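You operate a simulated robot arm through the tools that you are given. There is no shell and no other tool. Be economical: measure what you need, move in short steps, check, and stop when the job is done.

You are at the controls of a simulated two-armed robot. One attempt, no reset.

JOB
On the top of the plank bench, fold the blue cloth in half, so that its two long edges meet.

The check looks at the end state, three seconds after you hand in, the way a careful person would. Anything else that was tipped, shoved, dropped, spilled or broken makes it a failure. Flat cloth is picked up by pressing the open fingertips on it (5 to 10 N) and closing them slowly along it; thin cloth reads only 2 to 8 mm in the jaws.

ROBOT AND FRAMES
Two 7-joint arms with two-finger parallel grippers on one trunk, on a base that drives. Base frame: it is fixed to the floor where the robot stands at the start and does not move with it; the origin is under the middle of the robot, x ahead of it, y to its left, z up; the surface under the hand at the start is at about z = 800. Readings come in mm, degrees, newtons and seconds.
The left shoulder is at the start at [70, 177, 995], the right one opposite. With the tool pointing down near the work surface each hand reaches from about 300 to 740 mm from the robot's upright axis, wherever it stands, measured 20 degrees to its own side. Places, roughly: top of the plank bench [600, 300, 800]. Payload 3.43 kg a hand.
Tool frame (each hand has its own): the origin (TCP) lies between the finger pads and is the grasp point; the fingertips stand 30 mm ahead of it; z points along the fingers, y is the line along which they close. The gripper opens to 94 mm. The fingers are 28 mm wide and 10 mm thick; the gripper's body (50 by 96 mm) begins 55 mm behind the TCP.
Orientation is told as [roll, pitch, yaw] about the base's x, y, z axes, in that order, counted from this pose: with the fingers straight down and closing along the base's y, the tool's x points along the base's -x, its y along +y and its z along -z.

CONTROLS
- The arms move only by the tool jog_arm. It takes "left_commands", "right_commands" or both (then of equal length, played together; a hand with none holds still); each is a list of rows, each a list of 7 numbers: the shift along the tool's x, y, z in units of 40 mm (1.0 is 40 mm), then the turn, a rotation vector about the tool's x, y, z in units of 6 degrees (1.0 is 6 degrees), then the opening, from 0 (shut) to 1 (fully open). In form: [[dx, dy, dz, rx, ry, rz, gripper], ...]. A call has 1 to 12 rows; each row shifts and turns the commanded pose from where the row before left it, along the tool's axes as they then stand. A call with a number of a shift or a turn outside -1 to 1 is refused whole. Rows are played at 5 a second. More than 50 mm and 8.6 degrees between two rows, or a gripper value outside its range, and nothing of the call is played. A pose out of reach is approached as far as the arm can. The call stops where the force on the tool passes 40 N (or 10 N more than at its start, if that is more) or the arm is blocked; 0.2 s more then pass. Each finger travels about 153 mm/s and halts on what it meets, pressing with about 42 N; the grip force reading is that of the motor and also rises with nothing between the fingers. The clock runs only during rows and for 0.2 s after the last one: add rows that do not move to give the fingers time. It gives the time, the measured TCP pose, the force on the tool (base axes), the opening and the grip force at its end, in the units of the frame above (readings bear some noise), with the torque about the TCP (base axes, N m) and any sound that the robot's microphone picked up.
- Cameras (640 x 400 px; columns grow to the right, rows downward): "scene" is now at [128.2, -25.6, 1297.8]; the picture's right is [-0.31, -0.95, 0.00], its down [-0.68, 0.22, -0.70] and it looks along [0.67, -0.21, -0.71] (base axes); focal length 292 px, centre (320, 200). "left" rides on the left gripper at [76, -14, -102] in its tool frame; the picture's right is [0.18, 0.98, 0.00], its down [-0.75, 0.14, -0.64] and it looks along [-0.63, 0.12, 0.77] (tool axes); focal length 243 px, centre (320, 200). "right" rides on the right gripper at [76, 14, -102] in its tool frame; the picture's right is [-0.18, 0.98, 0.00], its down [-0.75, -0.14, -0.64] and it looks along [-0.63, -0.12, 0.77] (tool axes); focal length 243 px, centre (320, 200). There is no depth. A picture from a camera that has moved, and an enlarged one, comes with that camera's place and axes in the base frame and with its lens.
- camera(camera): a new picture of that camera. No time passes.
- move_column(by): slides the trunk up (or, below 0, down) by that many mm; the arms and the scene camera ride with it, the base frame stays. It gives what a move gives, with no picture.
- steer(legs): drives the robot by 1 to 6 legs, each [ahead, turn to the left] in mm and degrees, along the robot's own axes; the way and the turn of a leg run together, so that a leg with both is an arc; at most 1500 mm and 180 degrees a leg. The arms and the cameras ride along, it lands a little off, and it stops where it bumps. It gives what a move gives.
- pan_tilt(pan, tilt): turns the head with the scene camera to pan (to the left, within 86 degrees either way) and tilt (down, from -29 to 69), counted from straight ahead of the robot. It gives what a move gives.
- close_up(camera, box): a new picture of the part [left, top, right, bottom] of that camera's present view, enlarged. No time passes.
- close_job(): hands the job in; it is judged then, once.

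Work in short steps. Places have to be worked out from the pictures, the camera data and where the tool is seen: move nearer, look again, correct. Check each grasp and each placing, and mend what went wrong. You have 120 turns and 88 pictures in all, those below and enlarged ones among them. Open the grippers and draw the arms clear of the work before you hand the job in, unless the task says otherwise; then end with one line.

The tools are called after "Request:" as a command line: name --argument value ..., lists and objects as JSON in quotes. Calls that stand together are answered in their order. jog_arm: Moves the arms, as the interface text tells. Its arguments: {"type":"object","properties":{"left_commands":{"type":"array","items":{"type":"array","items":{"type":"number"}}},"right_commands":{"type":"array","items":{"type":"array","items":{"type":"number"}}}},"required":[]} The other tools are called the same way: move_column (by) slides the trunk up or down; steer (legs) drives the base; pan_tilt (pan, tilt) turns the head that bears the scene camera; camera (camera) takes a picture; close_up (camera, box) takes an enlarged picture of a part of a camera's view; close_job () hands the job in.

At the start:

```text
time: 0.0
left_ee_pos: [557.8, 54.1, 938.5]
left_ee_rot: [0.0, 0.0, 0.3]
left_ft_force: [0.3, -0.3, 0.4]
left_wrist_torque: [-0.01, 0.0, 0.01]
left_grip_width: 93.8
left_gripper_force: 0.0
right_ee_pos: [440.1, -310.3, 954.9]
right_ee_rot: [0.0, 0.0, 0.3]
right_ft_force: [0.3, 0.2, -0.4]
right_wrist_torque: [0.01, -0.02, -0.03]
right_grip_width: 94.0
right_gripper_force: 0.1
trunk travel left (down, up): [-575.0, 265.0]
robot x, y, heading: [-0.3, 1.3, -0.1]
head pan, tilt: [-17.9, 45.5]
```

scene: 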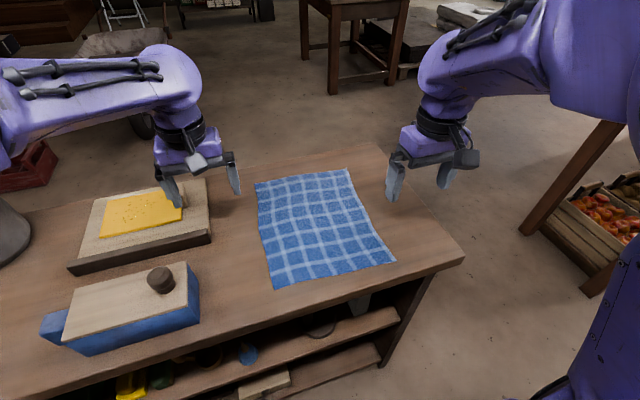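
right: 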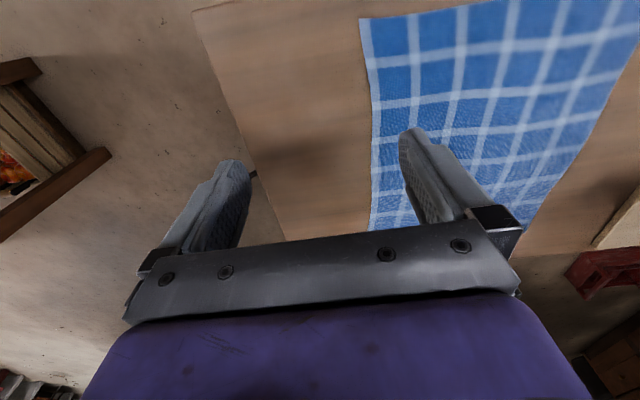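
left: 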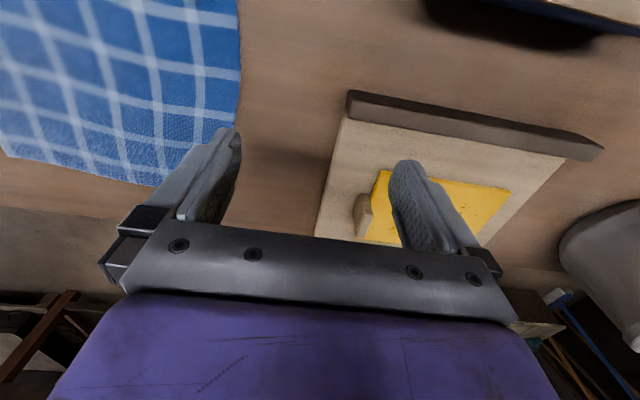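

The cloth spans roughly x 390–700, y −275 to −30, with its long edges along x, so both hands need to stand a bit further right (about 200 mm) to reach. First I look down at the robot's base and its surroundings for clearance.

Request:
pan_tilt --pan -30 --tilt 69

Request:
camera --camera "scene"

Request:
pan_tilt --pan -86 --tilt 40

Request:
camera --camera "scene"

```text
time: 0.9
left_ee_pos: [557.0, 54.1, 938.1]
left_ee_rot: [0.0, -0.1, 0.3]
left_ft_force: [0.5, 0.5, 0.0]
left_wrist_torque: [0.0, 0.0, -0.05]
left_grip_width: 94.0
left_gripper_force: 0.0
right_ee_pos: [439.4, -310.6, 956.3]
right_ee_rot: [0.0, 0.0, 0.3]
right_ft_force: [0.1, 0.5, -0.5]
right_wrist_torque: [0.02, -0.02, 0.01]
right_grip_width: 94.0
right_gripper_force: 0.1
trunk travel left (down, up): [-575.0, 265.0]
robot x, y, heading: [-0.8, -1.3, -0.0]
head pan, tilt: [-30.0, 68.8]
```

```text
84 pictures are left
camera scene: at [99.7, -28.7, 1269.7], right [-0.5, -0.87, 0.0], down [-0.81, 0.47, -0.36], along [0.31, -0.18, -0.93], focal length 292 px, centre (320, 200)
```

scene: 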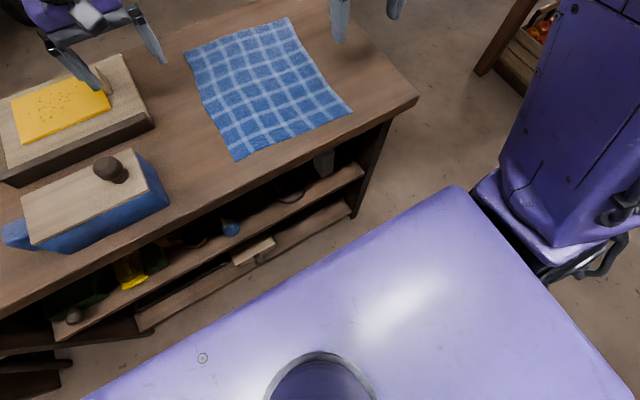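

```text
time: 2.1
left_ee_pos: [557.3, 53.6, 938.5]
left_ee_rot: [0.0, 0.0, 0.2]
left_ft_force: [-0.5, -0.1, -1.5]
left_wrist_torque: [0.01, 0.02, -0.04]
left_grip_width: 94.1
left_gripper_force: 0.0
right_ee_pos: [439.5, -312.1, 954.8]
right_ee_rot: [0.0, 0.0, 0.2]
right_ft_force: [-0.9, 0.1, -0.7]
right_wrist_torque: [0.0, -0.06, 0.0]
right_grip_width: 94.0
right_gripper_force: 0.0
trunk travel left (down, up): [-575.0, 265.0]
robot x, y, heading: [3.0, 0.1, 0.2]
head pan, tilt: [-85.9, 40.0]
```

```text
83 pictures are left
camera scene: at [57.3, -85.5, 1305.8], right [-1.0, -0.07, 0.0], down [-0.05, 0.64, -0.77], along [0.05, -0.76, -0.64], focal length 292 px, centre (320, 200)
```

scene: 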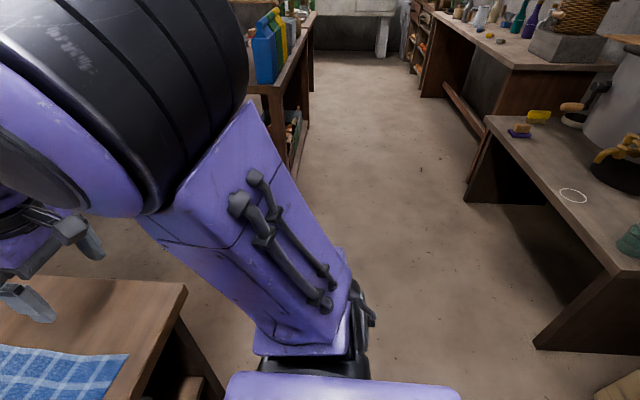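

The box in view is the robot's chest; there's a table behind at x ≈ −550 and free floor to the right. I back off 80 mm, turn right, go 200 mm, turn back, and check before approaching the bench.

Request:
steer --legs '[[-80, 0], [0, -90], [200, 0], [0, 90]]'

Request:
pan_tilt --pan 0 --tilt 50

Request:
camera --camera "scene"

```text
time: 12.0
left_ee_pos: [475.3, -159.1, 938.0]
left_ee_rot: [0.0, 0.0, -1.2]
left_ft_force: [-0.6, 0.0, -1.2]
left_wrist_torque: [0.0, -0.03, 0.0]
left_grip_width: 94.1
left_gripper_force: 0.0
right_ee_pos: [348.0, -522.0, 955.0]
right_ee_rot: [0.1, 0.0, -1.2]
right_ft_force: [0.5, 0.2, 0.8]
right_wrist_torque: [-0.03, 0.03, 0.0]
right_grip_width: 94.0
right_gripper_force: 0.0
trunk travel left (down, up): [-575.0, 265.0]
robot x, y, heading: [-85.4, -199.1, -1.4]
head pan, tilt: [-85.9, 40.0]
```

```text
time: 13.6
left_ee_pos: [474.8, -159.2, 937.7]
left_ee_rot: [0.1, 0.0, -1.3]
left_ft_force: [-1.0, -0.2, 0.8]
left_wrist_torque: [-0.01, -0.02, -0.01]
left_grip_width: 94.0
left_gripper_force: 0.1
right_ee_pos: [348.3, -522.0, 953.4]
right_ee_rot: [-0.1, 0.0, -1.2]
right_ft_force: [0.6, -0.2, -0.1]
right_wrist_torque: [-0.02, 0.05, -0.01]
right_grip_width: 94.0
right_gripper_force: 0.1
trunk travel left (down, up): [-575.0, 265.0]
robot x, y, heading: [-83.2, -198.8, -1.5]
head pan, tilt: [0.0, 50.0]
```

```text
82 pictures are left
camera scene: at [45.3, -203.6, 1291.6], right [-0.03, -1.0, 0.0], down [-0.77, 0.02, -0.64], along [0.64, -0.02, -0.77], focal length 292 px, centre (320, 200)
```

scene: 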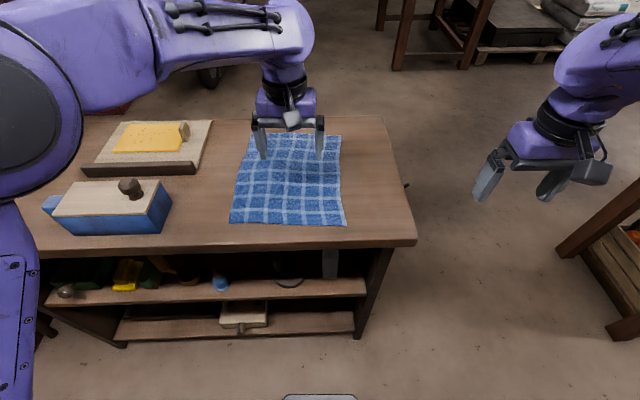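

Repositioned; base front sits about 250 mm ahead of the axis, so there's room to go 130 mm forward. Then I move both hands above the left-edge corners.

Request:
steer --legs '[[130, 1.5]]'

Request:
pan_tilt --pan 10 --tilt 50

Request:
camera --camera "scene"

```text
time: 14.9
left_ee_pos: [604.4, -147.3, 939.5]
left_ee_rot: [0.0, 0.0, 0.3]
left_ft_force: [0.0, 0.2, -0.7]
left_wrist_torque: [-0.01, 0.01, 0.02]
left_grip_width: 94.1
left_gripper_force: 0.0
right_ee_pos: [486.9, -511.1, 954.5]
right_ee_rot: [0.0, 0.1, 0.2]
right_ft_force: [0.3, -0.7, 0.7]
right_wrist_torque: [-0.01, -0.01, 0.02]
right_grip_width: 94.1
right_gripper_force: 0.2
trunk travel left (down, up): [-575.0, 265.0]
robot x, y, heading: [48.8, -201.7, -0.0]
head pan, tilt: [0.0, 50.0]
```

```text
time: 15.6
left_ee_pos: [604.9, -146.9, 939.4]
left_ee_rot: [0.0, -0.1, 0.4]
left_ft_force: [-0.2, -0.6, -0.7]
left_wrist_torque: [0.03, -0.01, 0.0]
left_grip_width: 93.9
left_gripper_force: 0.1
right_ee_pos: [485.9, -510.0, 954.9]
right_ee_rot: [0.1, 0.1, 0.3]
right_ft_force: [0.3, -0.8, -0.5]
right_wrist_torque: [-0.01, 0.03, -0.01]
right_grip_width: 93.9
right_gripper_force: 0.0
trunk travel left (down, up): [-575.0, 265.0]
robot x, y, heading: [46.3, -200.9, 0.3]
head pan, tilt: [10.0, 50.0]
```

```text
81 pictures are left
camera scene: at [175.0, -188.6, 1291.6], right [0.17, -0.98, 0.0], down [-0.75, -0.13, -0.64], along [0.63, 0.11, -0.77], focal length 292 px, centre (320, 200)
```

scene: 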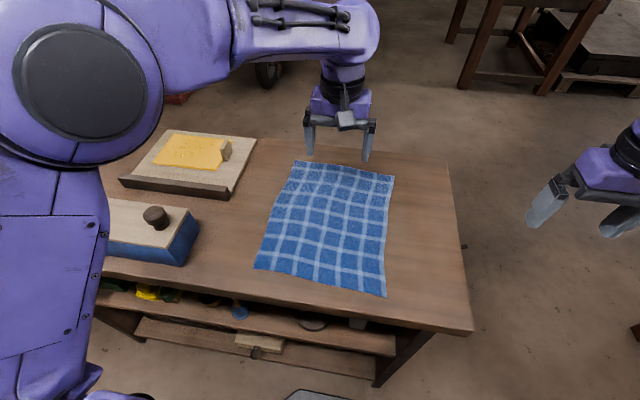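

Corners now fix at about A(693,−41), B(681,−276), C(385,−266), D(400,−28). I bring the left hand above A (about 27 mm inside the edge) and the right hand over toward D, still high, with the jaws partly closed.

Request:
jog_arm --left_commands '[[-0.4, 0.5, 0, 0, 0, 0, 0.34], [-0.4, 0.5, 0, 0, 0, 0, 0.34], [-0.4, 0.5, 0, 0, 0, 0, 0.34], [-0.5, 0.5, 0, 0, 0, 0, 0.34], [0, 0, 0.5, 0, 0, 0, 0.34], [0, 0, 0.5, 0, 0, 0, 0.34], [0, 0, 0, 0, 0, 0, 0.34], [0, 0, 0, 0, 0, 0, 0.34], [0, 0, 0, 0, 0, 0, 0.34], [0, 0, 0, 0, 0, 0, 0.34], [0, 0, 0, 0, 0, 0, 0.34], [0, 0, 0, 0, 0, 0, 0.34]]' --right_commands '[[0.2, 0.5, 0, 0, 0, 0, 0.34], [0.2, 1, 0, 0, 0, 0, 0.34], [0.2, 1, 0, 0, 0, 0, 0.34], [0.2, 1, 0, 0, 0, 0, 0.34], [0.2, 1, 0, 0, 0, 0, 0.34], [0.2, 1, 0, 0, 0, 0, 0.34], [0.2, 1, 0, 0, 0, 0, 0.34], [0.2, 1, 0, 0, 0, 0, 0.34], [0.05, 1, 0, 0, 0, 0, 0.34], [0, 0.5, 0, 0, 0, 0, 0.34], [0, 0, 0.5, 0, 0, 0, 0.34], [0, 0, 0, 0, 0, 0, 0.34]]'

Request:
camera --camera "scene"

```text
time: 18.2
left_ee_pos: [673.4, -65.9, 898.5]
left_ee_rot: [0.1, -0.1, 0.2]
left_ft_force: [0.2, -0.6, -0.2]
left_wrist_torque: [0.03, -0.03, -0.02]
left_grip_width: 31.9
left_gripper_force: 0.0
right_ee_pos: [477.4, -166.2, 911.0]
right_ee_rot: [0.0, -0.1, 0.3]
right_ft_force: [0.5, 0.0, 0.2]
right_wrist_torque: [0.0, 0.0, 0.0]
right_grip_width: 32.0
right_gripper_force: 0.0
right hand out of reach, approached as far as the arm can: row 2, 3, 4, 5
trunk travel left (down, up): [-575.0, 265.0]
robot x, y, heading: [46.6, -203.1, -0.2]
head pan, tilt: [10.0, 50.0]
```

```text
80 pictures are left
camera scene: at [174.6, -188.2, 1291.7], right [0.17, -0.98, 0.0], down [-0.75, -0.13, -0.64], along [0.63, 0.11, -0.77], focal length 292 px, centre (320, 200)
```

scene: 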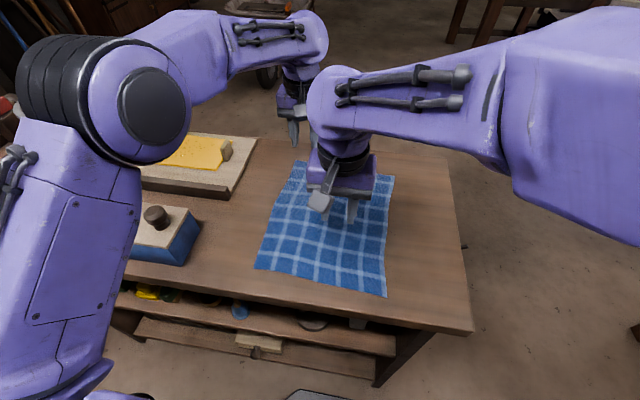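

Some rows fell in the too-near zone, so the right hand stopped at (477, −166). I continue it: left in y first, then back in x.

Request:
jog_arm --right_commands '[[0, 0.9, 0, 0, 0, 0, 0.34], [0, 0.9, 0, 0, 0, 0, 0.34], [0.4, 0.9, 0, 0, 0, 0, 0.34], [0.5, 0, 0.3, 0, 0, 0, 0.34], [0.4, 0, 0.3, 0, 0, 0, 0.34], [0, 0, 0, 0, 0, 0, 0.34]]'

Request:
camera --camera "scene"

Request:
camera --camera "right"

Request:
camera --camera "left"

```text
time: 19.8
left_ee_pos: [671.4, -67.6, 899.2]
left_ee_rot: [0.0, -0.1, 0.2]
left_ft_force: [0.0, 0.0, 0.4]
left_wrist_torque: [-0.04, 0.01, 0.01]
left_grip_width: 32.0
left_gripper_force: 0.0
right_ee_pos: [443.2, -66.5, 921.4]
right_ee_rot: [4.7, -0.1, -2.6]
right_ft_force: [-0.4, -0.3, -0.2]
right_wrist_torque: [-0.02, 0.01, -0.01]
right_grip_width: 32.1
right_gripper_force: 0.0
trunk travel left (down, up): [-575.0, 265.0]
robot x, y, heading: [48.8, -203.5, 0.3]
head pan, tilt: [10.0, 50.0]
stopped in row 6 (right hand): the arm was blocked; the commanded pose is now the measured one
```

```text
79 pictures are left
camera scene: at [174.4, -188.7, 1291.7], right [0.17, -0.98, 0.0], down [-0.75, -0.13, -0.64], along [0.63, 0.11, -0.77], focal length 292 px, centre (320, 200)
```

scene: 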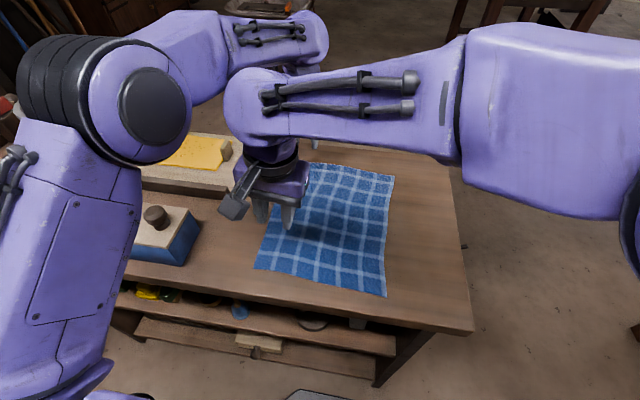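

```text
78 pictures are left
camera right: at [367.4, -57.9, 1024.7], right [0.23, 0.97, 0.08], down [0.74, -0.23, 0.63], along [0.63, -0.08, -0.77], focal length 243 px, centre (320, 200)
```

right: 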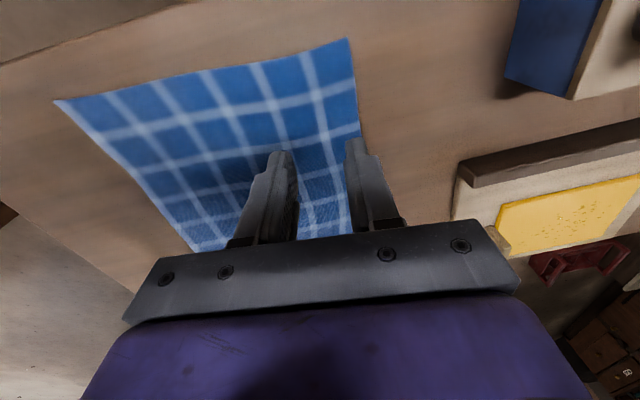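

```text
77 pictures are left
camera left: at [593.6, -81.9, 1001.7], right [-0.19, 0.98, 0.0], down [0.75, 0.14, 0.64], along [0.63, 0.12, -0.77], focal length 243 px, centre (320, 200)
```

left: 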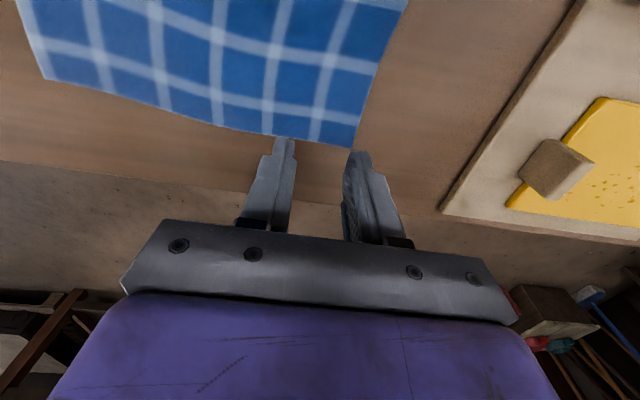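

The right arm is blocked here (reaching across itself, close to the left arm). A better stance is at the bench's right end facing +y, where the two corners of each long edge are symmetric for the two hands. I retract the right hand first and lift both.

Request:
jog_arm --right_commands '[[-0.4, -0.5, -0.3, 0, 0, 0, 0.34], [-0.4, -0.7, -0.3, 0.4, 0, -0.2, 0.34], [-0.2, -0.8, -0.2, 0.38, 0, -0.23, 0.34], [0, -0.8, 0, 0, 0, 0, 0.34], [0, -0.8, 0, 0, 0, 0, 0.34], [0, -0.8, 0, 0, 0, 0, 0.34], [0, -0.8, 0, 0, 0, 0, 0.34], [0, -0.8, 0, 0, 0, 0, 0.34], [0, -0.8, 0, 0, 0, 0, 0.34], [0, -0.8, 0, 0, 0, 0, 0.34], [0, -0.8, 0, 0, 0, 0, 0.34], [0.5, -0.5, 0, 0, 0, 0, 0.34]]'

Request:
move_column --by 120

```text
time: 22.4
left_ee_pos: [671.6, -69.5, 899.6]
left_ee_rot: [0.1, -0.1, 0.2]
left_ft_force: [-0.3, 0.1, 0.8]
left_wrist_torque: [0.05, -0.02, -0.01]
left_grip_width: 31.9
left_gripper_force: 0.0
right_ee_pos: [460.9, -428.5, 946.8]
right_ee_rot: [-0.3, -0.3, 0.2]
right_ft_force: [0.8, -0.3, 0.0]
right_wrist_torque: [0.03, -0.01, 0.01]
right_grip_width: 32.1
right_gripper_force: 0.1
trunk travel left (down, up): [-575.0, 265.0]
robot x, y, heading: [49.4, -202.8, -0.0]
head pan, tilt: [10.0, 50.0]
```

```text
time: 23.9
left_ee_pos: [672.2, -67.5, 1018.4]
left_ee_rot: [0.0, 0.0, 0.1]
left_ft_force: [0.4, -0.2, -0.5]
left_wrist_torque: [0.04, 0.0, 0.02]
left_grip_width: 31.8
left_gripper_force: 0.0
right_ee_pos: [460.5, -427.3, 1066.4]
right_ee_rot: [-0.3, -0.1, 0.2]
right_ft_force: [-0.1, -0.1, 0.1]
right_wrist_torque: [-0.01, 0.02, -0.01]
right_grip_width: 32.1
right_gripper_force: 0.0
trunk travel left (down, up): [-695.0, 145.0]
robot x, y, heading: [53.9, -200.6, 0.0]
head pan, tilt: [10.0, 50.0]
```

Both hands are high. I pull the left hand back toward the robot, then back off, turn right and drive to y ≈ −800.

Request:
jog_arm --left_commands '[[0.8, 0.1, 0, 0, 0, 0, 0.34], [0.8, 0.1, 0, 0, 0, 0, 0.34], [0.8, 0.1, 0, 0, 0, 0, 0.34], [0.8, 0.1, 0, 0, 0, 0, 0.34], [0.8, 0.1, 0, 0, 0, 0, 0.34], [0.5, 0.1, 0, 0, 0, 0, 0.34], [0, 0, 0, 0, 0, 0, 0.34]]'

Request:
steer --legs '[[-100, 0], [0, -90], [600, 0]]'

Request:
pan_tilt --pan 60 --tilt 40

Request:
camera --camera "scene"

```text
time: 25.5
left_ee_pos: [491.5, -43.5, 1018.5]
left_ee_rot: [0.0, 0.0, 0.2]
left_ft_force: [0.7, 0.4, 0.3]
left_wrist_torque: [-0.02, 0.05, 0.02]
left_grip_width: 31.9
left_gripper_force: 0.0
right_ee_pos: [462.3, -426.4, 1066.9]
right_ee_rot: [-0.3, -0.1, 0.2]
right_ft_force: [0.4, 0.9, -0.6]
right_wrist_torque: [0.0, -0.03, 0.02]
right_grip_width: 32.2
right_gripper_force: 0.1
trunk travel left (down, up): [-695.0, 145.0]
robot x, y, heading: [47.2, -198.1, 0.2]
head pan, tilt: [10.0, 50.0]
```

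```text
time: 33.5
left_ee_pos: [89.7, -1252.3, 1018.8]
left_ee_rot: [0.0, -0.1, -90.8]
left_ft_force: [-0.1, 0.2, 0.4]
left_wrist_torque: [-0.02, 0.01, -0.01]
left_grip_width: 32.0
left_gripper_force: 0.0
right_ee_pos: [-294.0, -1215.5, 1067.6]
right_ee_rot: [-0.3, -0.1, -90.8]
right_ft_force: [-0.8, 0.1, 0.1]
right_wrist_torque: [0.0, -0.02, -0.01]
right_grip_width: 32.1
right_gripper_force: 0.1
trunk travel left (down, up): [-695.0, 145.0]
robot x, y, heading: [-65.3, -804.8, -90.8]
head pan, tilt: [10.0, 50.0]
```

```text
time: 34.7
left_ee_pos: [88.6, -1253.2, 1018.0]
left_ee_rot: [0.0, 0.0, -90.7]
left_ft_force: [0.2, 0.5, 0.4]
left_wrist_torque: [-0.04, -0.01, -0.01]
left_grip_width: 32.0
left_gripper_force: 0.1
right_ee_pos: [-292.0, -1215.1, 1066.8]
right_ee_rot: [-0.3, 0.0, -90.7]
right_ft_force: [0.1, -0.8, -0.6]
right_wrist_torque: [0.01, -0.01, -0.05]
right_grip_width: 32.1
right_gripper_force: 0.1
trunk travel left (down, up): [-695.0, 145.0]
robot x, y, heading: [-61.0, -805.2, -90.8]
head pan, tilt: [60.0, 40.0]
```

```text
76 pictures are left
camera scene: at [11.9, -900.0, 1425.8], right [-0.51, -0.86, 0.0], down [-0.55, 0.33, -0.77], along [0.66, -0.39, -0.64], focal length 292 px, centre (320, 200)
```

scene: 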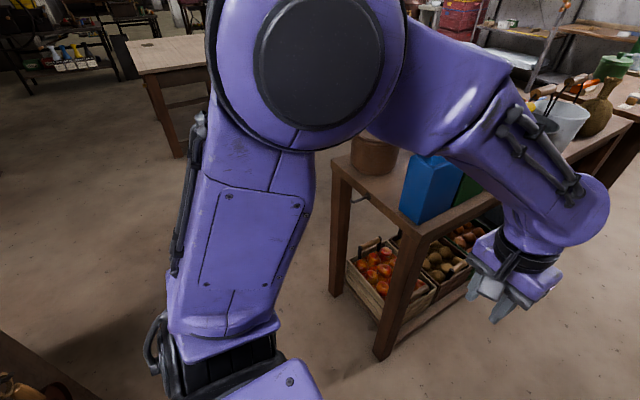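

The crate table starts at y ≈ −1436, leaving enough room. I turn to heading 0 and drive to x ≈ 540, then turn to face the bench's end.

Request:
steer --legs '[[0, 90.8], [600, 0], [0, 90]]'

Request:
pan_tilt --pan 0 --tilt 50

Request:
camera --camera "scene"

```text
time: 45.8
left_ee_pos: [376.1, -367.5, 1019.7]
left_ee_rot: [0.1, 0.0, 90.3]
left_ft_force: [-0.5, -0.4, 0.7]
left_wrist_torque: [0.0, -0.01, -0.01]
left_grip_width: 31.9
left_gripper_force: 0.1
right_ee_pos: [759.6, -398.1, 1066.5]
right_ee_rot: [-0.4, -0.1, 90.2]
right_ft_force: [0.9, 0.9, 0.0]
right_wrist_torque: [0.02, 0.03, 0.01]
right_grip_width: 32.1
right_gripper_force: 0.1
trunk travel left (down, up): [-695.0, 145.0]
robot x, y, heading: [535.8, -811.3, 90.0]
head pan, tilt: [60.0, 40.0]
```

```text
time: 47.1
left_ee_pos: [376.5, -367.1, 1018.7]
left_ee_rot: [0.0, 0.1, 90.2]
left_ft_force: [0.0, -0.3, -0.2]
left_wrist_torque: [0.02, 0.0, 0.01]
left_grip_width: 31.9
left_gripper_force: 0.0
right_ee_pos: [760.7, -398.9, 1067.3]
right_ee_rot: [-0.4, -0.1, 90.3]
right_ft_force: [-0.8, -0.4, -0.4]
right_wrist_torque: [0.02, 0.01, 0.01]
right_grip_width: 31.9
right_gripper_force: 0.0
trunk travel left (down, up): [-695.0, 145.0]
robot x, y, heading: [530.4, -811.7, 90.0]
head pan, tilt: [0.0, 50.0]
```

```text
75 pictures are left
camera scene: at [535.1, -685.1, 1411.7], right [1.0, 0.0, 0.0], down [0.0, -0.77, -0.64], along [0.0, 0.64, -0.77], focal length 292 px, centre (320, 200)
```

scene: 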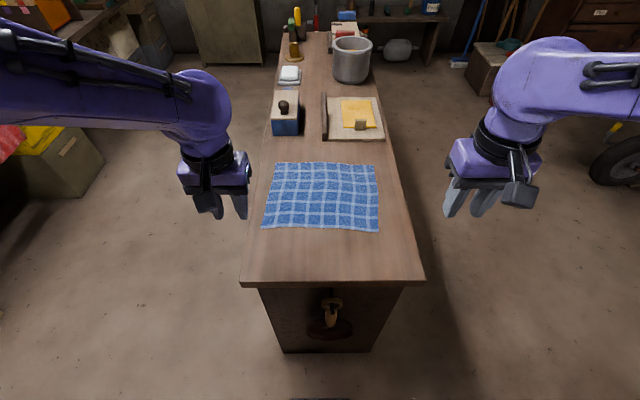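

Symmetric view now. I drive 80 mm closer and lower the trunk back to its earlier height.

Request:
steer --legs '[[80, 0]]'

Request:
move_column --by -100

Request:
camera --camera "scene"

```text
time: 48.1
left_ee_pos: [375.0, -288.5, 1019.1]
left_ee_rot: [0.1, -0.1, 90.2]
left_ft_force: [0.3, -1.0, 0.6]
left_wrist_torque: [0.05, -0.01, -0.02]
left_grip_width: 32.0
left_gripper_force: 0.0
right_ee_pos: [758.7, -320.0, 1068.0]
right_ee_rot: [-0.4, -0.2, 90.3]
right_ft_force: [-0.8, -0.2, 0.4]
right_wrist_torque: [-0.02, 0.02, 0.01]
right_grip_width: 31.7
right_gripper_force: 0.1
trunk travel left (down, up): [-695.0, 145.0]
robot x, y, heading: [529.3, -727.7, 90.1]
head pan, tilt: [0.0, 50.0]
```

```text
time: 49.5
left_ee_pos: [376.3, -287.4, 918.0]
left_ee_rot: [0.0, 0.0, 90.1]
left_ft_force: [0.2, -0.3, -0.3]
left_wrist_torque: [0.01, -0.04, -0.02]
left_grip_width: 31.9
left_gripper_force: 0.1
right_ee_pos: [759.3, -317.8, 966.1]
right_ee_rot: [-0.4, -0.3, 90.2]
right_ft_force: [-0.3, 0.1, 0.9]
right_wrist_torque: [0.03, -0.02, 0.02]
right_grip_width: 32.0
right_gripper_force: 0.1
trunk travel left (down, up): [-595.0, 245.0]
robot x, y, heading: [530.6, -728.5, 90.1]
head pan, tilt: [0.0, 50.0]
```

```text
74 pictures are left
camera scene: at [535.1, -605.2, 1311.7], right [1.0, 0.0, 0.0], down [0.0, -0.77, -0.64], along [0.0, 0.64, -0.77], focal length 292 px, centre (320, 200)
```

scene: 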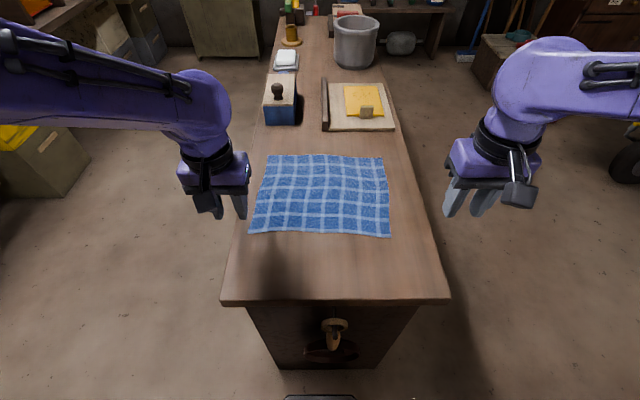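

Corners from here: near-left (389,−269), near-right (679,−279), far-left (389,−27), far-right (704,−35). I turn the jaws 90° so they close across the edge (base y): left clockwise, right counter-clockwise.

Request:
jog_arm --left_commands '[[0, 0, 0, 0, 0, 1, 0.34], [0, 0, 0, 0, 0, 1, 0.34], [0, 0, 0, 0, 0, 1, 0.34], [0, 0, 0, 0, 0, 1, 0.34], [0, 0, 0, 0, 0, 1, 0.34], [0, 0, 0, 0, 0, 1, 0.34], [0, 0, 0, 0, 0, 1, 0.34], [0, 0, 0, 0, 0, 1, 0.34], [0, 0, 0, 0, 0, 1, 0.34], [0, 0, 0, 0, 0, 1, 0.34], [0, 0, 0, 0, 0, 1, 0.34], [0, 0, 0, 0, 0, 1, 0.34]]' --right_commands '[[0, 0, 0, 0, 0, -1, 0.34], [0, 0, 0, 0, 0, -1, 0.34], [0, 0, 0, 0, 0, -1, 0.34], [0, 0, 0, 0, 0, -1, 0.34], [0, 0, 0, 0, 0, -1, 0.34], [0, 0, 0, 0, 0, -1, 0.34], [0, 0, 0, 0, 0, -1, 0.34], [0, 0, 0, 0, 0, -1, 0.34], [0, 0, 0, 0, 0, -1, 0.34], [0, 0, 0, 0, 0, -1, 0.34], [0, 0, 0, 0, 0, -1, 0.34], [0, 0, 0, 0, 0, -1, 0.34]]'

```text
time: 52.1
left_ee_pos: [374.8, -287.7, 920.0]
left_ee_rot: [0.1, -0.1, 18.1]
left_ft_force: [0.0, -0.2, 0.3]
left_wrist_torque: [0.01, 0.0, -0.01]
left_grip_width: 32.0
left_gripper_force: 0.0
right_ee_pos: [760.6, -317.7, 967.5]
right_ee_rot: [-0.1, 0.3, 162.3]
right_ft_force: [0.5, 0.4, -0.6]
right_wrist_torque: [0.02, 0.0, -0.02]
right_grip_width: 31.8
right_gripper_force: 0.1
trunk travel left (down, up): [-595.0, 245.0]
robot x, y, heading: [533.8, -730.9, 89.9]
head pan, tilt: [0.0, 50.0]
```

Both rotations work. I finish them and move above the near corners at TCP z ≈ 860.

Request:
jog_arm --left_commands '[[0, 0, 0, 0, 0, 1, 0.34], [0, 0, 0, 0, 0, 1, 0.34], [0, 0, 0, 0, 0, 1, 0.34], [0, 0, 0, 0, 0, 0.3, 0.34], [-0.5, 0.5, 0, 0, 0, 0, 0.34], [-0.5, 0.6, 0, 0, 0, 0, 0.34], [0, 0, 0.5, 0, 0, 0, 0.34], [0, 0, 0.5, 0, 0, 0, 0.34], [0, 0, 0.5, 0, 0, 0, 0.34], [0, 0, 0, 0, 0, 0, 0.34]]' --right_commands '[[0, 0, 0, 0, 0, -1, 0.34], [0, 0, 0, 0, 0, -1, 0.34], [0, 0, 0, 0, 0, -0.6, 0.34], [-0.7, -0.4, 0.4, 0, 0, 0, 0.34], [-0.7, -0.4, 0.4, 0, 0, 0, 0.34], [-0.7, -0.4, 0.4, 0, 0, 0, 0.34], [-0.6, -0.5, 0.5, 0, 0, 0, 0.34], [0, 0, 0.5, 0, 0, 0, 0.34], [0, 0, 0.5, 0, 0, 0, 0.34], [0, 0, 0, 0, 0, 0, 0.34]]'

Request:
camera --camera "scene"

Request:
camera --camera "left"

Request:
camera --camera "right"

```text
time: 54.3
left_ee_pos: [417.3, -243.4, 859.5]
left_ee_rot: [0.2, 0.0, -1.6]
left_ft_force: [-0.4, 0.1, 0.3]
left_wrist_torque: [0.01, 0.04, 0.02]
left_grip_width: 31.9
left_gripper_force: 0.0
right_ee_pos: [655.0, -245.9, 857.6]
right_ee_rot: [-0.2, 0.4, 177.8]
right_ft_force: [0.2, 0.2, -0.1]
right_wrist_torque: [0.01, 0.0, 0.0]
right_grip_width: 32.0
right_gripper_force: 0.1
trunk travel left (down, up): [-595.0, 245.0]
robot x, y, heading: [536.9, -731.4, 90.0]
head pan, tilt: [0.0, 50.0]
```

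```text
73 pictures are left
camera scene: at [535.2, -605.5, 1311.7], right [1.0, 0.0, 0.0], down [0.0, -0.77, -0.64], along [0.0, 0.64, -0.77], focal length 292 px, centre (320, 200)
```

scene: 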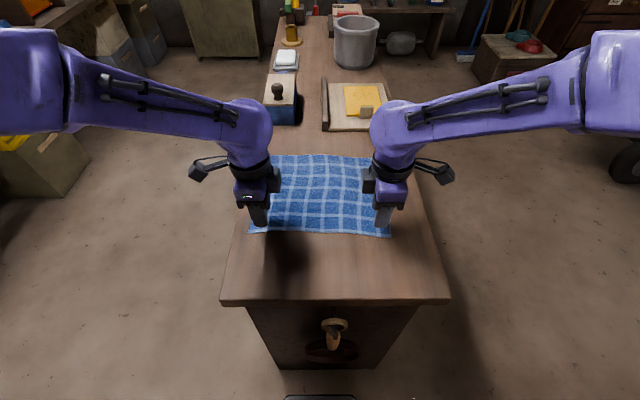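

```text
72 pictures are left
camera left: at [339.1, -256.9, 962.4], right [-0.16, 0.99, 0.0], down [0.76, 0.12, 0.64], along [0.63, 0.1, -0.77], focal length 243 px, centre (320, 200)
```

left: 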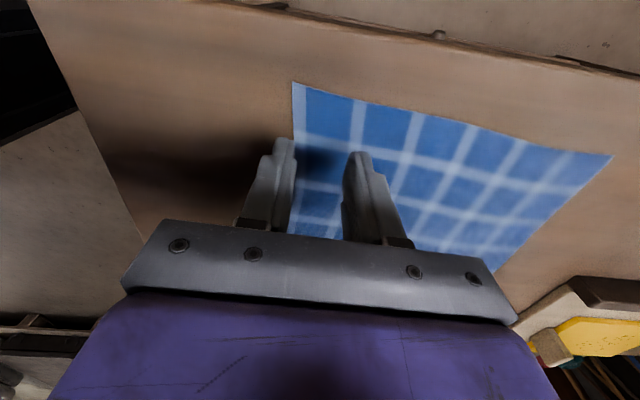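

```text
71 pictures are left
camera right: at [730.0, -263.8, 962.5], right [-0.22, -0.98, 0.0], down [-0.75, 0.17, 0.64], along [-0.62, 0.14, -0.77], focal length 243 px, centre (320, 200)
```

right: 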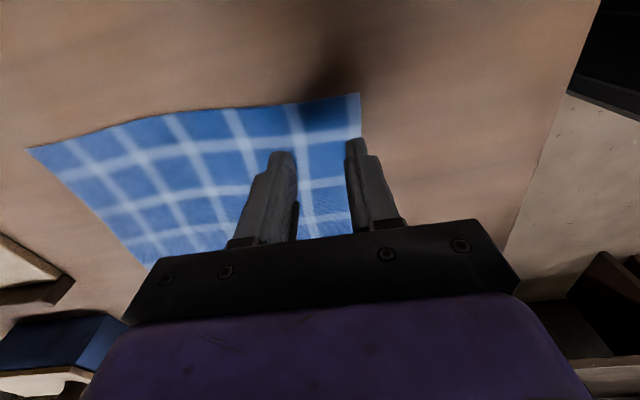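

The corners come out at (382,−268) and (680,−278), so the fingers straddle the strip just inside the edge. I shift the left hand 4 mm in and lower both to just above the cloth.

Request:
jog_arm --left_commands '[[0, 0.1, 0.2, 0, 0, 0, 0.34], [0, 0, 0.2, 0, 0, 0, 0.34], [0, 0, 0.2, 0, 0, 0, 0.34], [0, 0, 0.05, 0, 0, 0, 0.34], [0, 0, 0, 0, 0, 0, 0.34]]' --right_commands '[[0, 0, 0.2, 0, 0, 0, 0.34], [0, 0, 0.2, 0, 0, 0, 0.34], [0, 0, 0.2, 0, 0, 0, 0.34], [0, 0, 0, 0, 0, 0, 0.34], [0, 0, 0, 0, 0, 0, 0.34]]'

```text
time: 55.5
left_ee_pos: [417.2, -240.8, 833.6]
left_ee_rot: [0.0, 0.1, -1.6]
left_ft_force: [0.1, 0.6, -0.1]
left_wrist_torque: [-0.04, 0.0, 0.01]
left_grip_width: 31.8
left_gripper_force: 0.0
right_ee_pos: [654.9, -244.9, 834.0]
right_ee_rot: [-0.1, 0.4, 177.8]
right_ft_force: [-0.4, -0.7, -0.3]
right_wrist_torque: [0.0, -0.04, 0.01]
right_grip_width: 32.0
right_gripper_force: 0.1
trunk travel left (down, up): [-595.0, 245.0]
robot x, y, heading: [534.9, -728.2, 90.0]
head pan, tilt: [0.0, 50.0]
```

No contact yet; lowering a further 3 mm in small steps.

Request:
jog_arm --left_commands '[[0, 0, 0.04, 0, 0, 0, 0.34], [0, 0, 0.04, 0, 0, 0, 0.34], [0, 0, 0, 0, 0, 0, 0.34]]' --right_commands '[[0, 0, 0.04, 0, 0, 0, 0.34], [0, 0, 0.04, 0, 0, 0, 0.34], [0, 0, 0, 0, 0, 0, 0.34]]'

```text
time: 56.3
left_ee_pos: [417.4, -241.2, 831.8]
left_ee_rot: [0.4, -0.1, -1.6]
left_ft_force: [-1.5, -0.7, 17.1]
left_wrist_torque: [-0.28, 0.06, -0.04]
left_grip_width: 32.2
left_gripper_force: 0.5
right_ee_pos: [655.3, -245.9, 832.8]
right_ee_rot: [-0.2, 0.2, 177.8]
right_ft_force: [0.9, 0.1, -0.4]
right_wrist_torque: [-0.01, 0.03, 0.0]
right_grip_width: 31.8
right_gripper_force: 0.1
trunk travel left (down, up): [-595.0, 245.0]
robot x, y, heading: [534.8, -729.6, 90.3]
head pan, tilt: [0.0, 50.0]
```

Left touched at about 17 N; I ease it up 1 mm and bring the right down 1.2 mm.

Request:
jog_arm --left_commands '[[0, 0, -0.015, 0, 0, 0, 0.34], [0, 0, 0, 0, 0, 0, 0.34], [0, 0, 0, 0, 0, 0, 0.34]]' --right_commands '[[0, 0, 0.03, 0, 0, 0, 0.34], [0, 0, 0, 0, 0, 0, 0.34], [0, 0, 0, 0, 0, 0, 0.34]]'

```text
time: 57.1
left_ee_pos: [417.7, -241.5, 830.9]
left_ee_rot: [0.2, 0.1, -1.7]
left_ft_force: [-1.4, 2.6, 18.7]
left_wrist_torque: [-0.2, 0.08, -0.03]
left_grip_width: 30.8
left_gripper_force: 0.1
right_ee_pos: [655.0, -246.7, 831.9]
right_ee_rot: [-0.3, 0.3, 177.8]
right_ft_force: [0.7, 0.5, 6.6]
right_wrist_torque: [-0.11, 0.0, 0.03]
right_grip_width: 31.6
right_gripper_force: 0.1
trunk travel left (down, up): [-595.0, 245.0]
robot x, y, heading: [534.4, -733.6, 89.9]
head pan, tilt: [0.0, 50.0]
```

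Right is at 6.6 N. I ease the left up slightly and close both jaws slowly.

Request:
jog_arm --left_commands '[[0, 0, -0.03, 0, 0, 0, 0.34], [0, 0, 0, 0, 0, 0, 0.31], [0, 0, 0, 0, 0, 0, 0.28], [0, 0, 0, 0, 0, 0, 0.25], [0, 0, 0, 0, 0, 0, 0.22], [0, 0, 0, 0, 0, 0, 0.19], [0, 0, 0, 0, 0, 0, 0.16], [0, 0, 0, 0, 0, 0, 0.13], [0, 0, 0, 0, 0, 0, 0.1], [0, 0, 0, 0, 0, 0, 0.06], [0, 0, 0, 0, 0, 0, 0.03], [0, 0, 0, 0, 0, 0, 0]]' --right_commands '[[0, 0, 0, 0, 0, 0, 0.34], [0, 0, 0, 0, 0, 0, 0.31], [0, 0, 0, 0, 0, 0, 0.28], [0, 0, 0, 0, 0, 0, 0.25], [0, 0, 0, 0, 0, 0, 0.22], [0, 0, 0, 0, 0, 0, 0.19], [0, 0, 0, 0, 0, 0, 0.16], [0, 0, 0, 0, 0, 0, 0.13], [0, 0, 0, 0, 0, 0, 0.1], [0, 0, 0, 0, 0, 0, 0.06], [0, 0, 0, 0, 0, 0, 0.03], [0, 0, 0, 0, 0, 0, 0]]'

Request:
camera --camera "left"

Request:
camera --camera "right"

```text
time: 59.7
left_ee_pos: [416.4, -242.4, 832.1]
left_ee_rot: [0.2, -0.1, -1.6]
left_ft_force: [0.4, -1.1, 1.6]
left_wrist_torque: [0.0, -0.02, -0.01]
left_grip_width: 1.8
left_gripper_force: 36.7
right_ee_pos: [655.3, -246.9, 831.8]
right_ee_rot: [-0.4, 0.3, 177.8]
right_ft_force: [-0.6, -2.1, 15.0]
right_wrist_torque: [-0.13, 0.06, 0.02]
right_grip_width: 5.2
right_gripper_force: 39.9
trunk travel left (down, up): [-595.0, 245.0]
robot x, y, heading: [535.2, -729.7, 90.1]
head pan, tilt: [0.0, 50.0]
```

```text
70 pictures are left
camera left: at [338.5, -254.1, 934.6], right [-0.16, 0.99, 0.0], down [0.76, 0.12, 0.64], along [0.63, 0.1, -0.77], focal length 243 px, centre (320, 200)
```

left: 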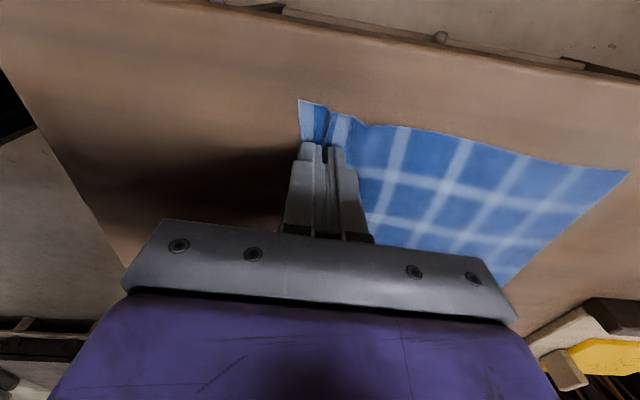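

```text
69 pictures are left
camera right: at [729.4, -264.8, 935.6], right [-0.22, -0.98, -0.01], down [-0.75, 0.17, 0.64], along [-0.62, 0.15, -0.77], focal length 243 px, centre (320, 200)
```

right: 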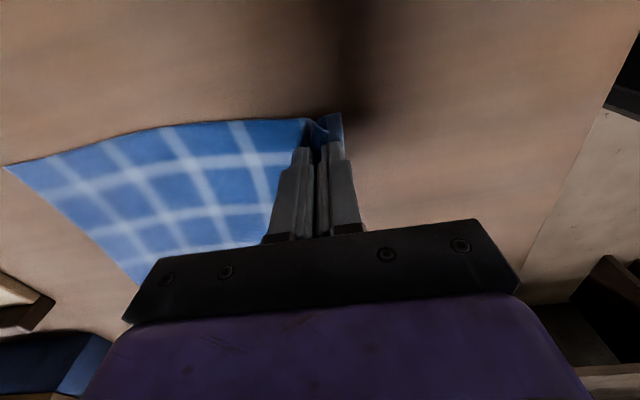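

Right reads 5.2 mm (held); left reads 1.8 mm with a ridge seemingly in the jaws — doubtful. I lift both 20 mm and check.

Request:
jog_arm --left_commands '[[0, 0, -0.25, 0, 0, 0, 0], [0, 0, -0.25, 0, 0, 0, 0], [0, 0, 0, 0, 0, 0, 0]]' --right_commands '[[0, 0, -0.25, 0, 0, 0, 0], [0, 0, -0.25, 0, 0, 0, 0], [0, 0, 0, 0, 0, 0, 0]]'

Request:
camera --camera "left"

Request:
close_up --camera "scene" --box '[220, 140, 420, 265]'

```text
time: 60.5
left_ee_pos: [417.9, -238.7, 850.2]
left_ee_rot: [-0.1, 0.1, -1.6]
left_ft_force: [0.4, 0.2, 0.0]
left_wrist_torque: [-0.01, 0.01, 0.03]
left_grip_width: 1.8
left_gripper_force: 36.4
right_ee_pos: [655.2, -244.9, 849.7]
right_ee_rot: [-0.2, 0.4, 177.9]
right_ft_force: [0.1, 0.6, -0.5]
right_wrist_torque: [-0.02, 0.04, 0.03]
right_grip_width: 4.9
right_gripper_force: 39.3
trunk travel left (down, up): [-595.0, 245.0]
robot x, y, heading: [532.7, -730.0, 90.0]
head pan, tilt: [0.0, 50.0]
```

```text
68 pictures are left
camera left: at [338.8, -251.8, 953.3], right [-0.16, 0.99, 0.0], down [0.76, 0.12, 0.64], along [0.63, 0.1, -0.77], focal length 243 px, centre (320, 200)
```

left: 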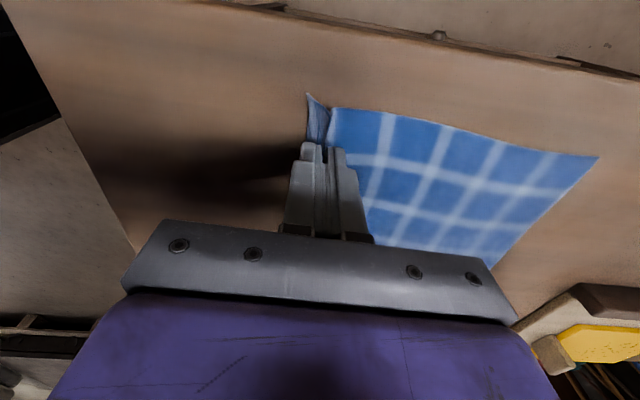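

```text
3.20 times, centred on (320, 202) of scene
camera zoom: at [535.1, -604.1, 1311.5], right [1.0, 0.0, 0.0], down [0.0, -0.77, -0.64], along [0.0, 0.64, -0.77], focal length 935 px, centre (320, 192)
```

zoom: 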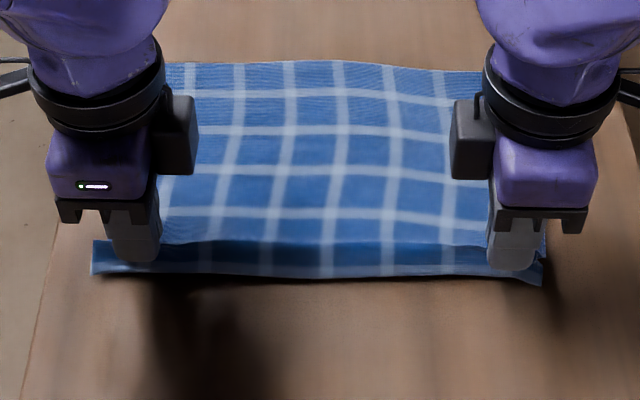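

Both corners are held, but from the near side the fold would tuck the hanging edge strip under. Folding the far edge toward the robot lets the fingers tilt with the cloth, so I put this edge back down and release gently.

Request:
jog_arm --left_commands '[[0, 0, 0.2, 0, 0, 0, 0], [0, 0, 0.2, 0, 0, 0, 0], [0, 0, 0, 0, 0, 0, 0.05], [0, 0, 0, 0, 0, 0, 0.1], [0, 0, 0, 0, 0, 0, 0.15], [0, 0, 0, 0, 0, 0, 0.2], [0, 0, 0, 0, 0, 0, 0.28], [0, 0, 0, 0, 0, 0, 0.36], [0, 0, -0.25, 0, 0, 0, 0.36], [0, 0, -0.5, 0, 0, 0, 0.36], [0, 0, -0.5, 0, 0, 0, 0.36], [0, 0, 0, 0, 0, 0, 0.36]]' --right_commands '[[0, 0, 0.2, 0, 0, 0, 0], [0, 0, 0.2, 0, 0, 0, 0], [0, 0, 0, 0, 0, 0, 0.05], [0, 0, 0, 0, 0, 0, 0.1], [0, 0, 0, 0, 0, 0, 0.15], [0, 0, 0, 0, 0, 0, 0.2], [0, 0, 0, 0, 0, 0, 0.28], [0, 0, 0, 0, 0, 0, 0.36], [0, 0, -0.25, 0, 0, 0, 0.36], [0, 0, -0.5, 0, 0, 0, 0.36], [0, 0, -0.5, 0, 0, 0, 0.36], [0, 0, 0, 0, 0, 0, 0.36]]'

Request:
close_up --camera "scene" --box '[220, 140, 420, 265]'

```text
time: 63.1
left_ee_pos: [416.8, -240.1, 884.8]
left_ee_rot: [0.0, 0.0, -1.6]
left_ft_force: [0.0, -0.8, 0.4]
left_wrist_torque: [0.03, 0.0, -0.01]
left_grip_width: 34.0
left_gripper_force: 0.0
right_ee_pos: [655.5, -245.7, 884.4]
right_ee_rot: [-0.1, 0.4, 177.8]
right_ft_force: [-0.7, 0.3, 0.4]
right_wrist_torque: [-0.02, 0.0, 0.04]
right_grip_width: 34.0
right_gripper_force: 0.1
trunk travel left (down, up): [-595.0, 245.0]
robot x, y, heading: [537.3, -727.5, 90.1]
head pan, tilt: [0.0, 50.0]
```

```text
3.20 times, centred on (320, 202) of scene
camera zoom: at [535.1, -604.2, 1311.6], right [1.0, 0.0, 0.0], down [0.0, -0.77, -0.64], along [0.0, 0.64, -0.77], focal length 935 px, centre (320, 192)
```

zoom: 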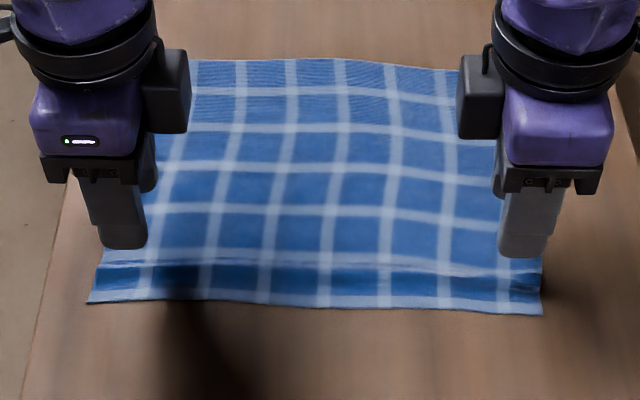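

The cloth is flat again. Moving both hands over the far edge at height and looking with the wrist cameras.

Request:
jog_arm --left_commands '[[0, 0.8, 0, 0, 0, 0, 0.34], [0, 0.8, 0, 0, 0, 0, 0.34], [0, 0.8, 0, 0, 0, 0, 0.34], [0, 0.8, 0, 0, 0, 0, 0.34], [0, 0.8, 0, 0, 0, 0, 0.34], [0, 0.75, 0, 0, 0, 0, 0.34], [0, 0, 0.3, 0, 0, 0, 0.34], [0, 0, 0.3, 0, 0, 0, 0.34], [0, 0, 0, 0, 0, 0, 0.34]]' --right_commands '[[0.1, -0.8, 0, 0, 0, 0, 0.34], [0.1, -0.8, 0, 0, 0, 0, 0.34], [0.1, -0.8, 0, 0, 0, 0, 0.34], [0.1, -0.8, 0, 0, 0, 0, 0.34], [0, -0.8, 0, 0, 0, 0, 0.34], [0, -0.75, 0, 0, 0, 0, 0.34], [0, 0, 0.3, 0, 0, 0, 0.34], [0, 0, 0.3, 0, 0, 0, 0.34], [0, 0, 0, 0, 0, 0, 0.34]]'

Request:
camera --camera "left"

Request:
camera --camera "right"

Request:
camera --camera "scene"

```text
time: 65.1
left_ee_pos: [422.7, -51.7, 859.4]
left_ee_rot: [0.1, 0.0, -1.6]
left_ft_force: [-0.2, -0.2, 0.1]
left_wrist_torque: [0.06, 0.03, -0.02]
left_grip_width: 31.9
left_gripper_force: 0.0
right_ee_pos: [678.1, -56.4, 859.8]
right_ee_rot: [-0.3, 0.3, 177.8]
right_ft_force: [0.7, -0.3, 0.7]
right_wrist_torque: [0.03, 0.04, 0.0]
right_grip_width: 32.1
right_gripper_force: 0.0
trunk travel left (down, up): [-595.0, 245.0]
robot x, y, heading: [536.0, -732.8, 90.1]
head pan, tilt: [0.0, 50.0]
```

```text
65 pictures are left
camera left: at [344.5, -62.9, 963.5], right [-0.16, 0.99, 0.0], down [0.76, 0.12, 0.64], along [0.63, 0.1, -0.77], focal length 243 px, centre (320, 200)
```

left: 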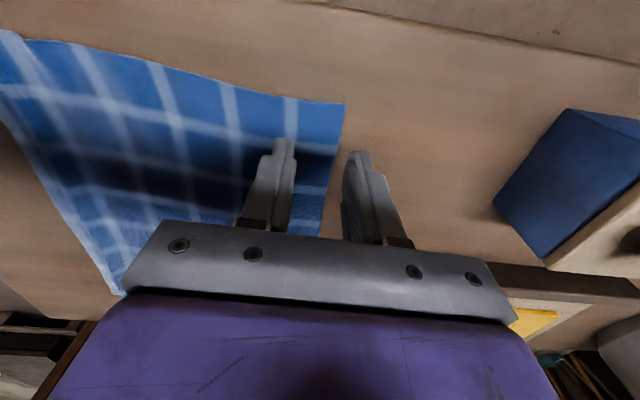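

```text
64 pictures are left
camera right: at [752.9, -74.6, 964.3], right [-0.22, -0.98, 0.0], down [-0.75, 0.17, 0.64], along [-0.62, 0.14, -0.77], focal length 243 px, centre (320, 200)
```

right: 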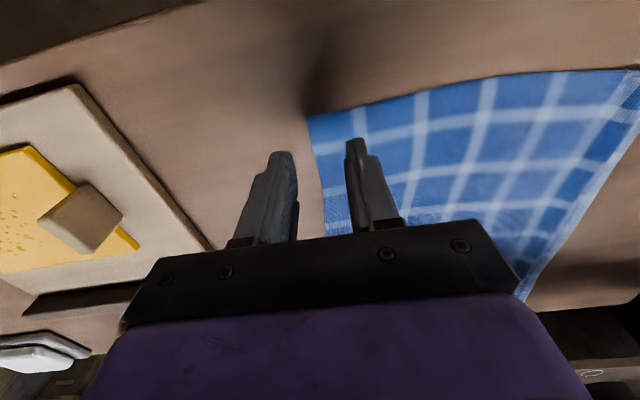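

```text
63 pictures are left
camera scene: at [535.1, -605.1, 1311.7], right [1.0, 0.0, 0.0], down [0.0, -0.77, -0.64], along [0.0, 0.64, -0.77], focal length 292 px, centre (320, 200)
```

scene: 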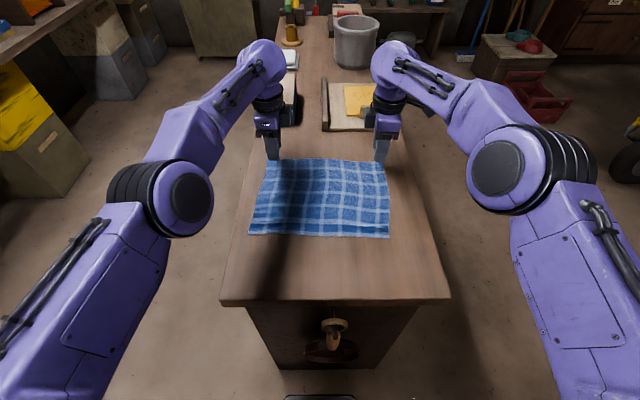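

The far edge now lies at y ≈ −39 (left) and −50 (right), corners at (394,−39) and (695,−52). I set the outer finger about 6 mm inside the edge on each hand and lower to just above the cloth.

Request:
jog_arm --left_commands '[[0.25, -0.23, 0, 0, 0, 0, 0.34], [0, 0, 0.3, 0, 0, 0, 0.34], [0, 0, 0.3, 0, 0, 0, 0.34], [0, 0, 0.08, 0, 0, 0, 0.34], [0, 0, 0, 0, 0, 0, 0.34], [0, 0, 0, 0, 0, 0, 0.34]]' --right_commands '[[-0.1, 0.4, 0, 0, 0, 0, 0.34], [0, 0, 0.3, 0, 0, 0, 0.34], [0, 0, 0.3, 0, 0, 0, 0.34], [0, 0, 0.08, 0, 0, 0, 0.34], [0, 0, 0, 0, 0, 0, 0.34], [0, 0, 0, 0, 0, 0, 0.34]]'

Request:
camera --camera "left"

Request:
camera --camera "right"

```text
time: 66.5
left_ee_pos: [413.5, -59.6, 832.6]
left_ee_rot: [0.0, 0.0, -1.6]
left_ft_force: [-0.5, -0.5, 0.0]
left_wrist_torque: [0.0, -0.01, 0.0]
left_grip_width: 32.2
left_gripper_force: 0.0
right_ee_pos: [673.6, -72.4, 833.2]
right_ee_rot: [-0.1, 0.4, 177.9]
right_ft_force: [-0.5, 0.1, -0.9]
right_wrist_torque: [0.01, 0.01, -0.01]
right_grip_width: 32.4
right_gripper_force: 0.1
trunk travel left (down, up): [-595.0, 245.0]
robot x, y, heading: [532.9, -735.5, 90.0]
head pan, tilt: [0.0, 50.0]
```

```text
62 pictures are left
camera left: at [334.3, -71.6, 936.7], right [-0.16, 0.99, 0.0], down [0.76, 0.12, 0.64], along [0.63, 0.1, -0.77], focal length 243 px, centre (320, 200)
```

left: 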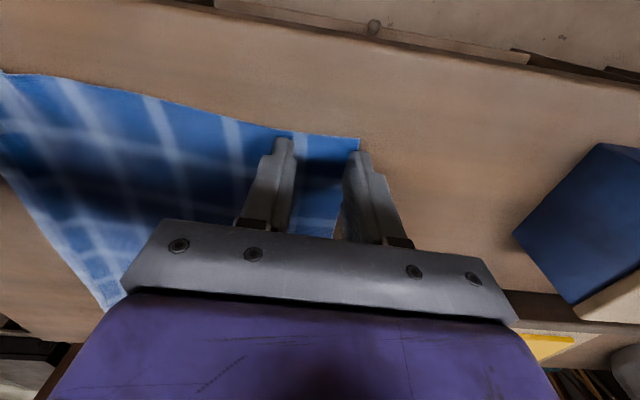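

```text
61 pictures are left
camera right: at [748.3, -90.1, 937.3], right [-0.22, -0.98, 0.0], down [-0.75, 0.17, 0.64], along [-0.62, 0.14, -0.77], focal length 243 px, centre (320, 200)
```

right: 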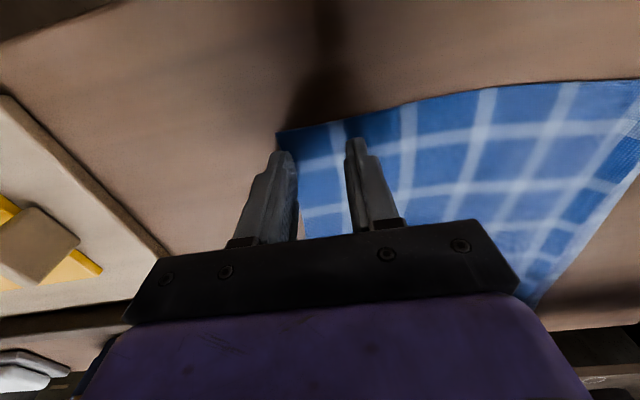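

Good overlap on the left (about 6 mm); I nudge the right 3 mm further in, then press both lightly.

Request:
jog_arm --left_commands '[[0, 0, 0, 0, 0, 0, 0.34], [0, 0, 0.03, 0, 0, 0, 0.34], [0, 0, 0, 0, 0, 0, 0.34]]' --right_commands '[[0, 0.07, 0, 0, 0, 0, 0.34], [0, 0, 0.04, 0, 0, 0, 0.34], [0, 0, 0, 0, 0, 0, 0.34]]'

```text
time: 67.3
left_ee_pos: [412.9, -59.2, 833.2]
left_ee_rot: [0.1, 0.0, -1.6]
left_ft_force: [-0.1, 0.0, 0.2]
left_wrist_torque: [-0.03, 0.02, -0.02]
left_grip_width: 32.2
left_gripper_force: 0.2
right_ee_pos: [673.3, -75.1, 831.8]
right_ee_rot: [-0.2, 0.5, 177.7]
right_ft_force: [-0.3, -0.1, 1.0]
right_wrist_torque: [0.0, 0.0, 0.0]
right_grip_width: 32.1
right_gripper_force: 0.1
trunk travel left (down, up): [-595.0, 245.0]
robot x, y, heading: [533.6, -728.4, 90.2]
head pan, tilt: [0.0, 50.0]
```

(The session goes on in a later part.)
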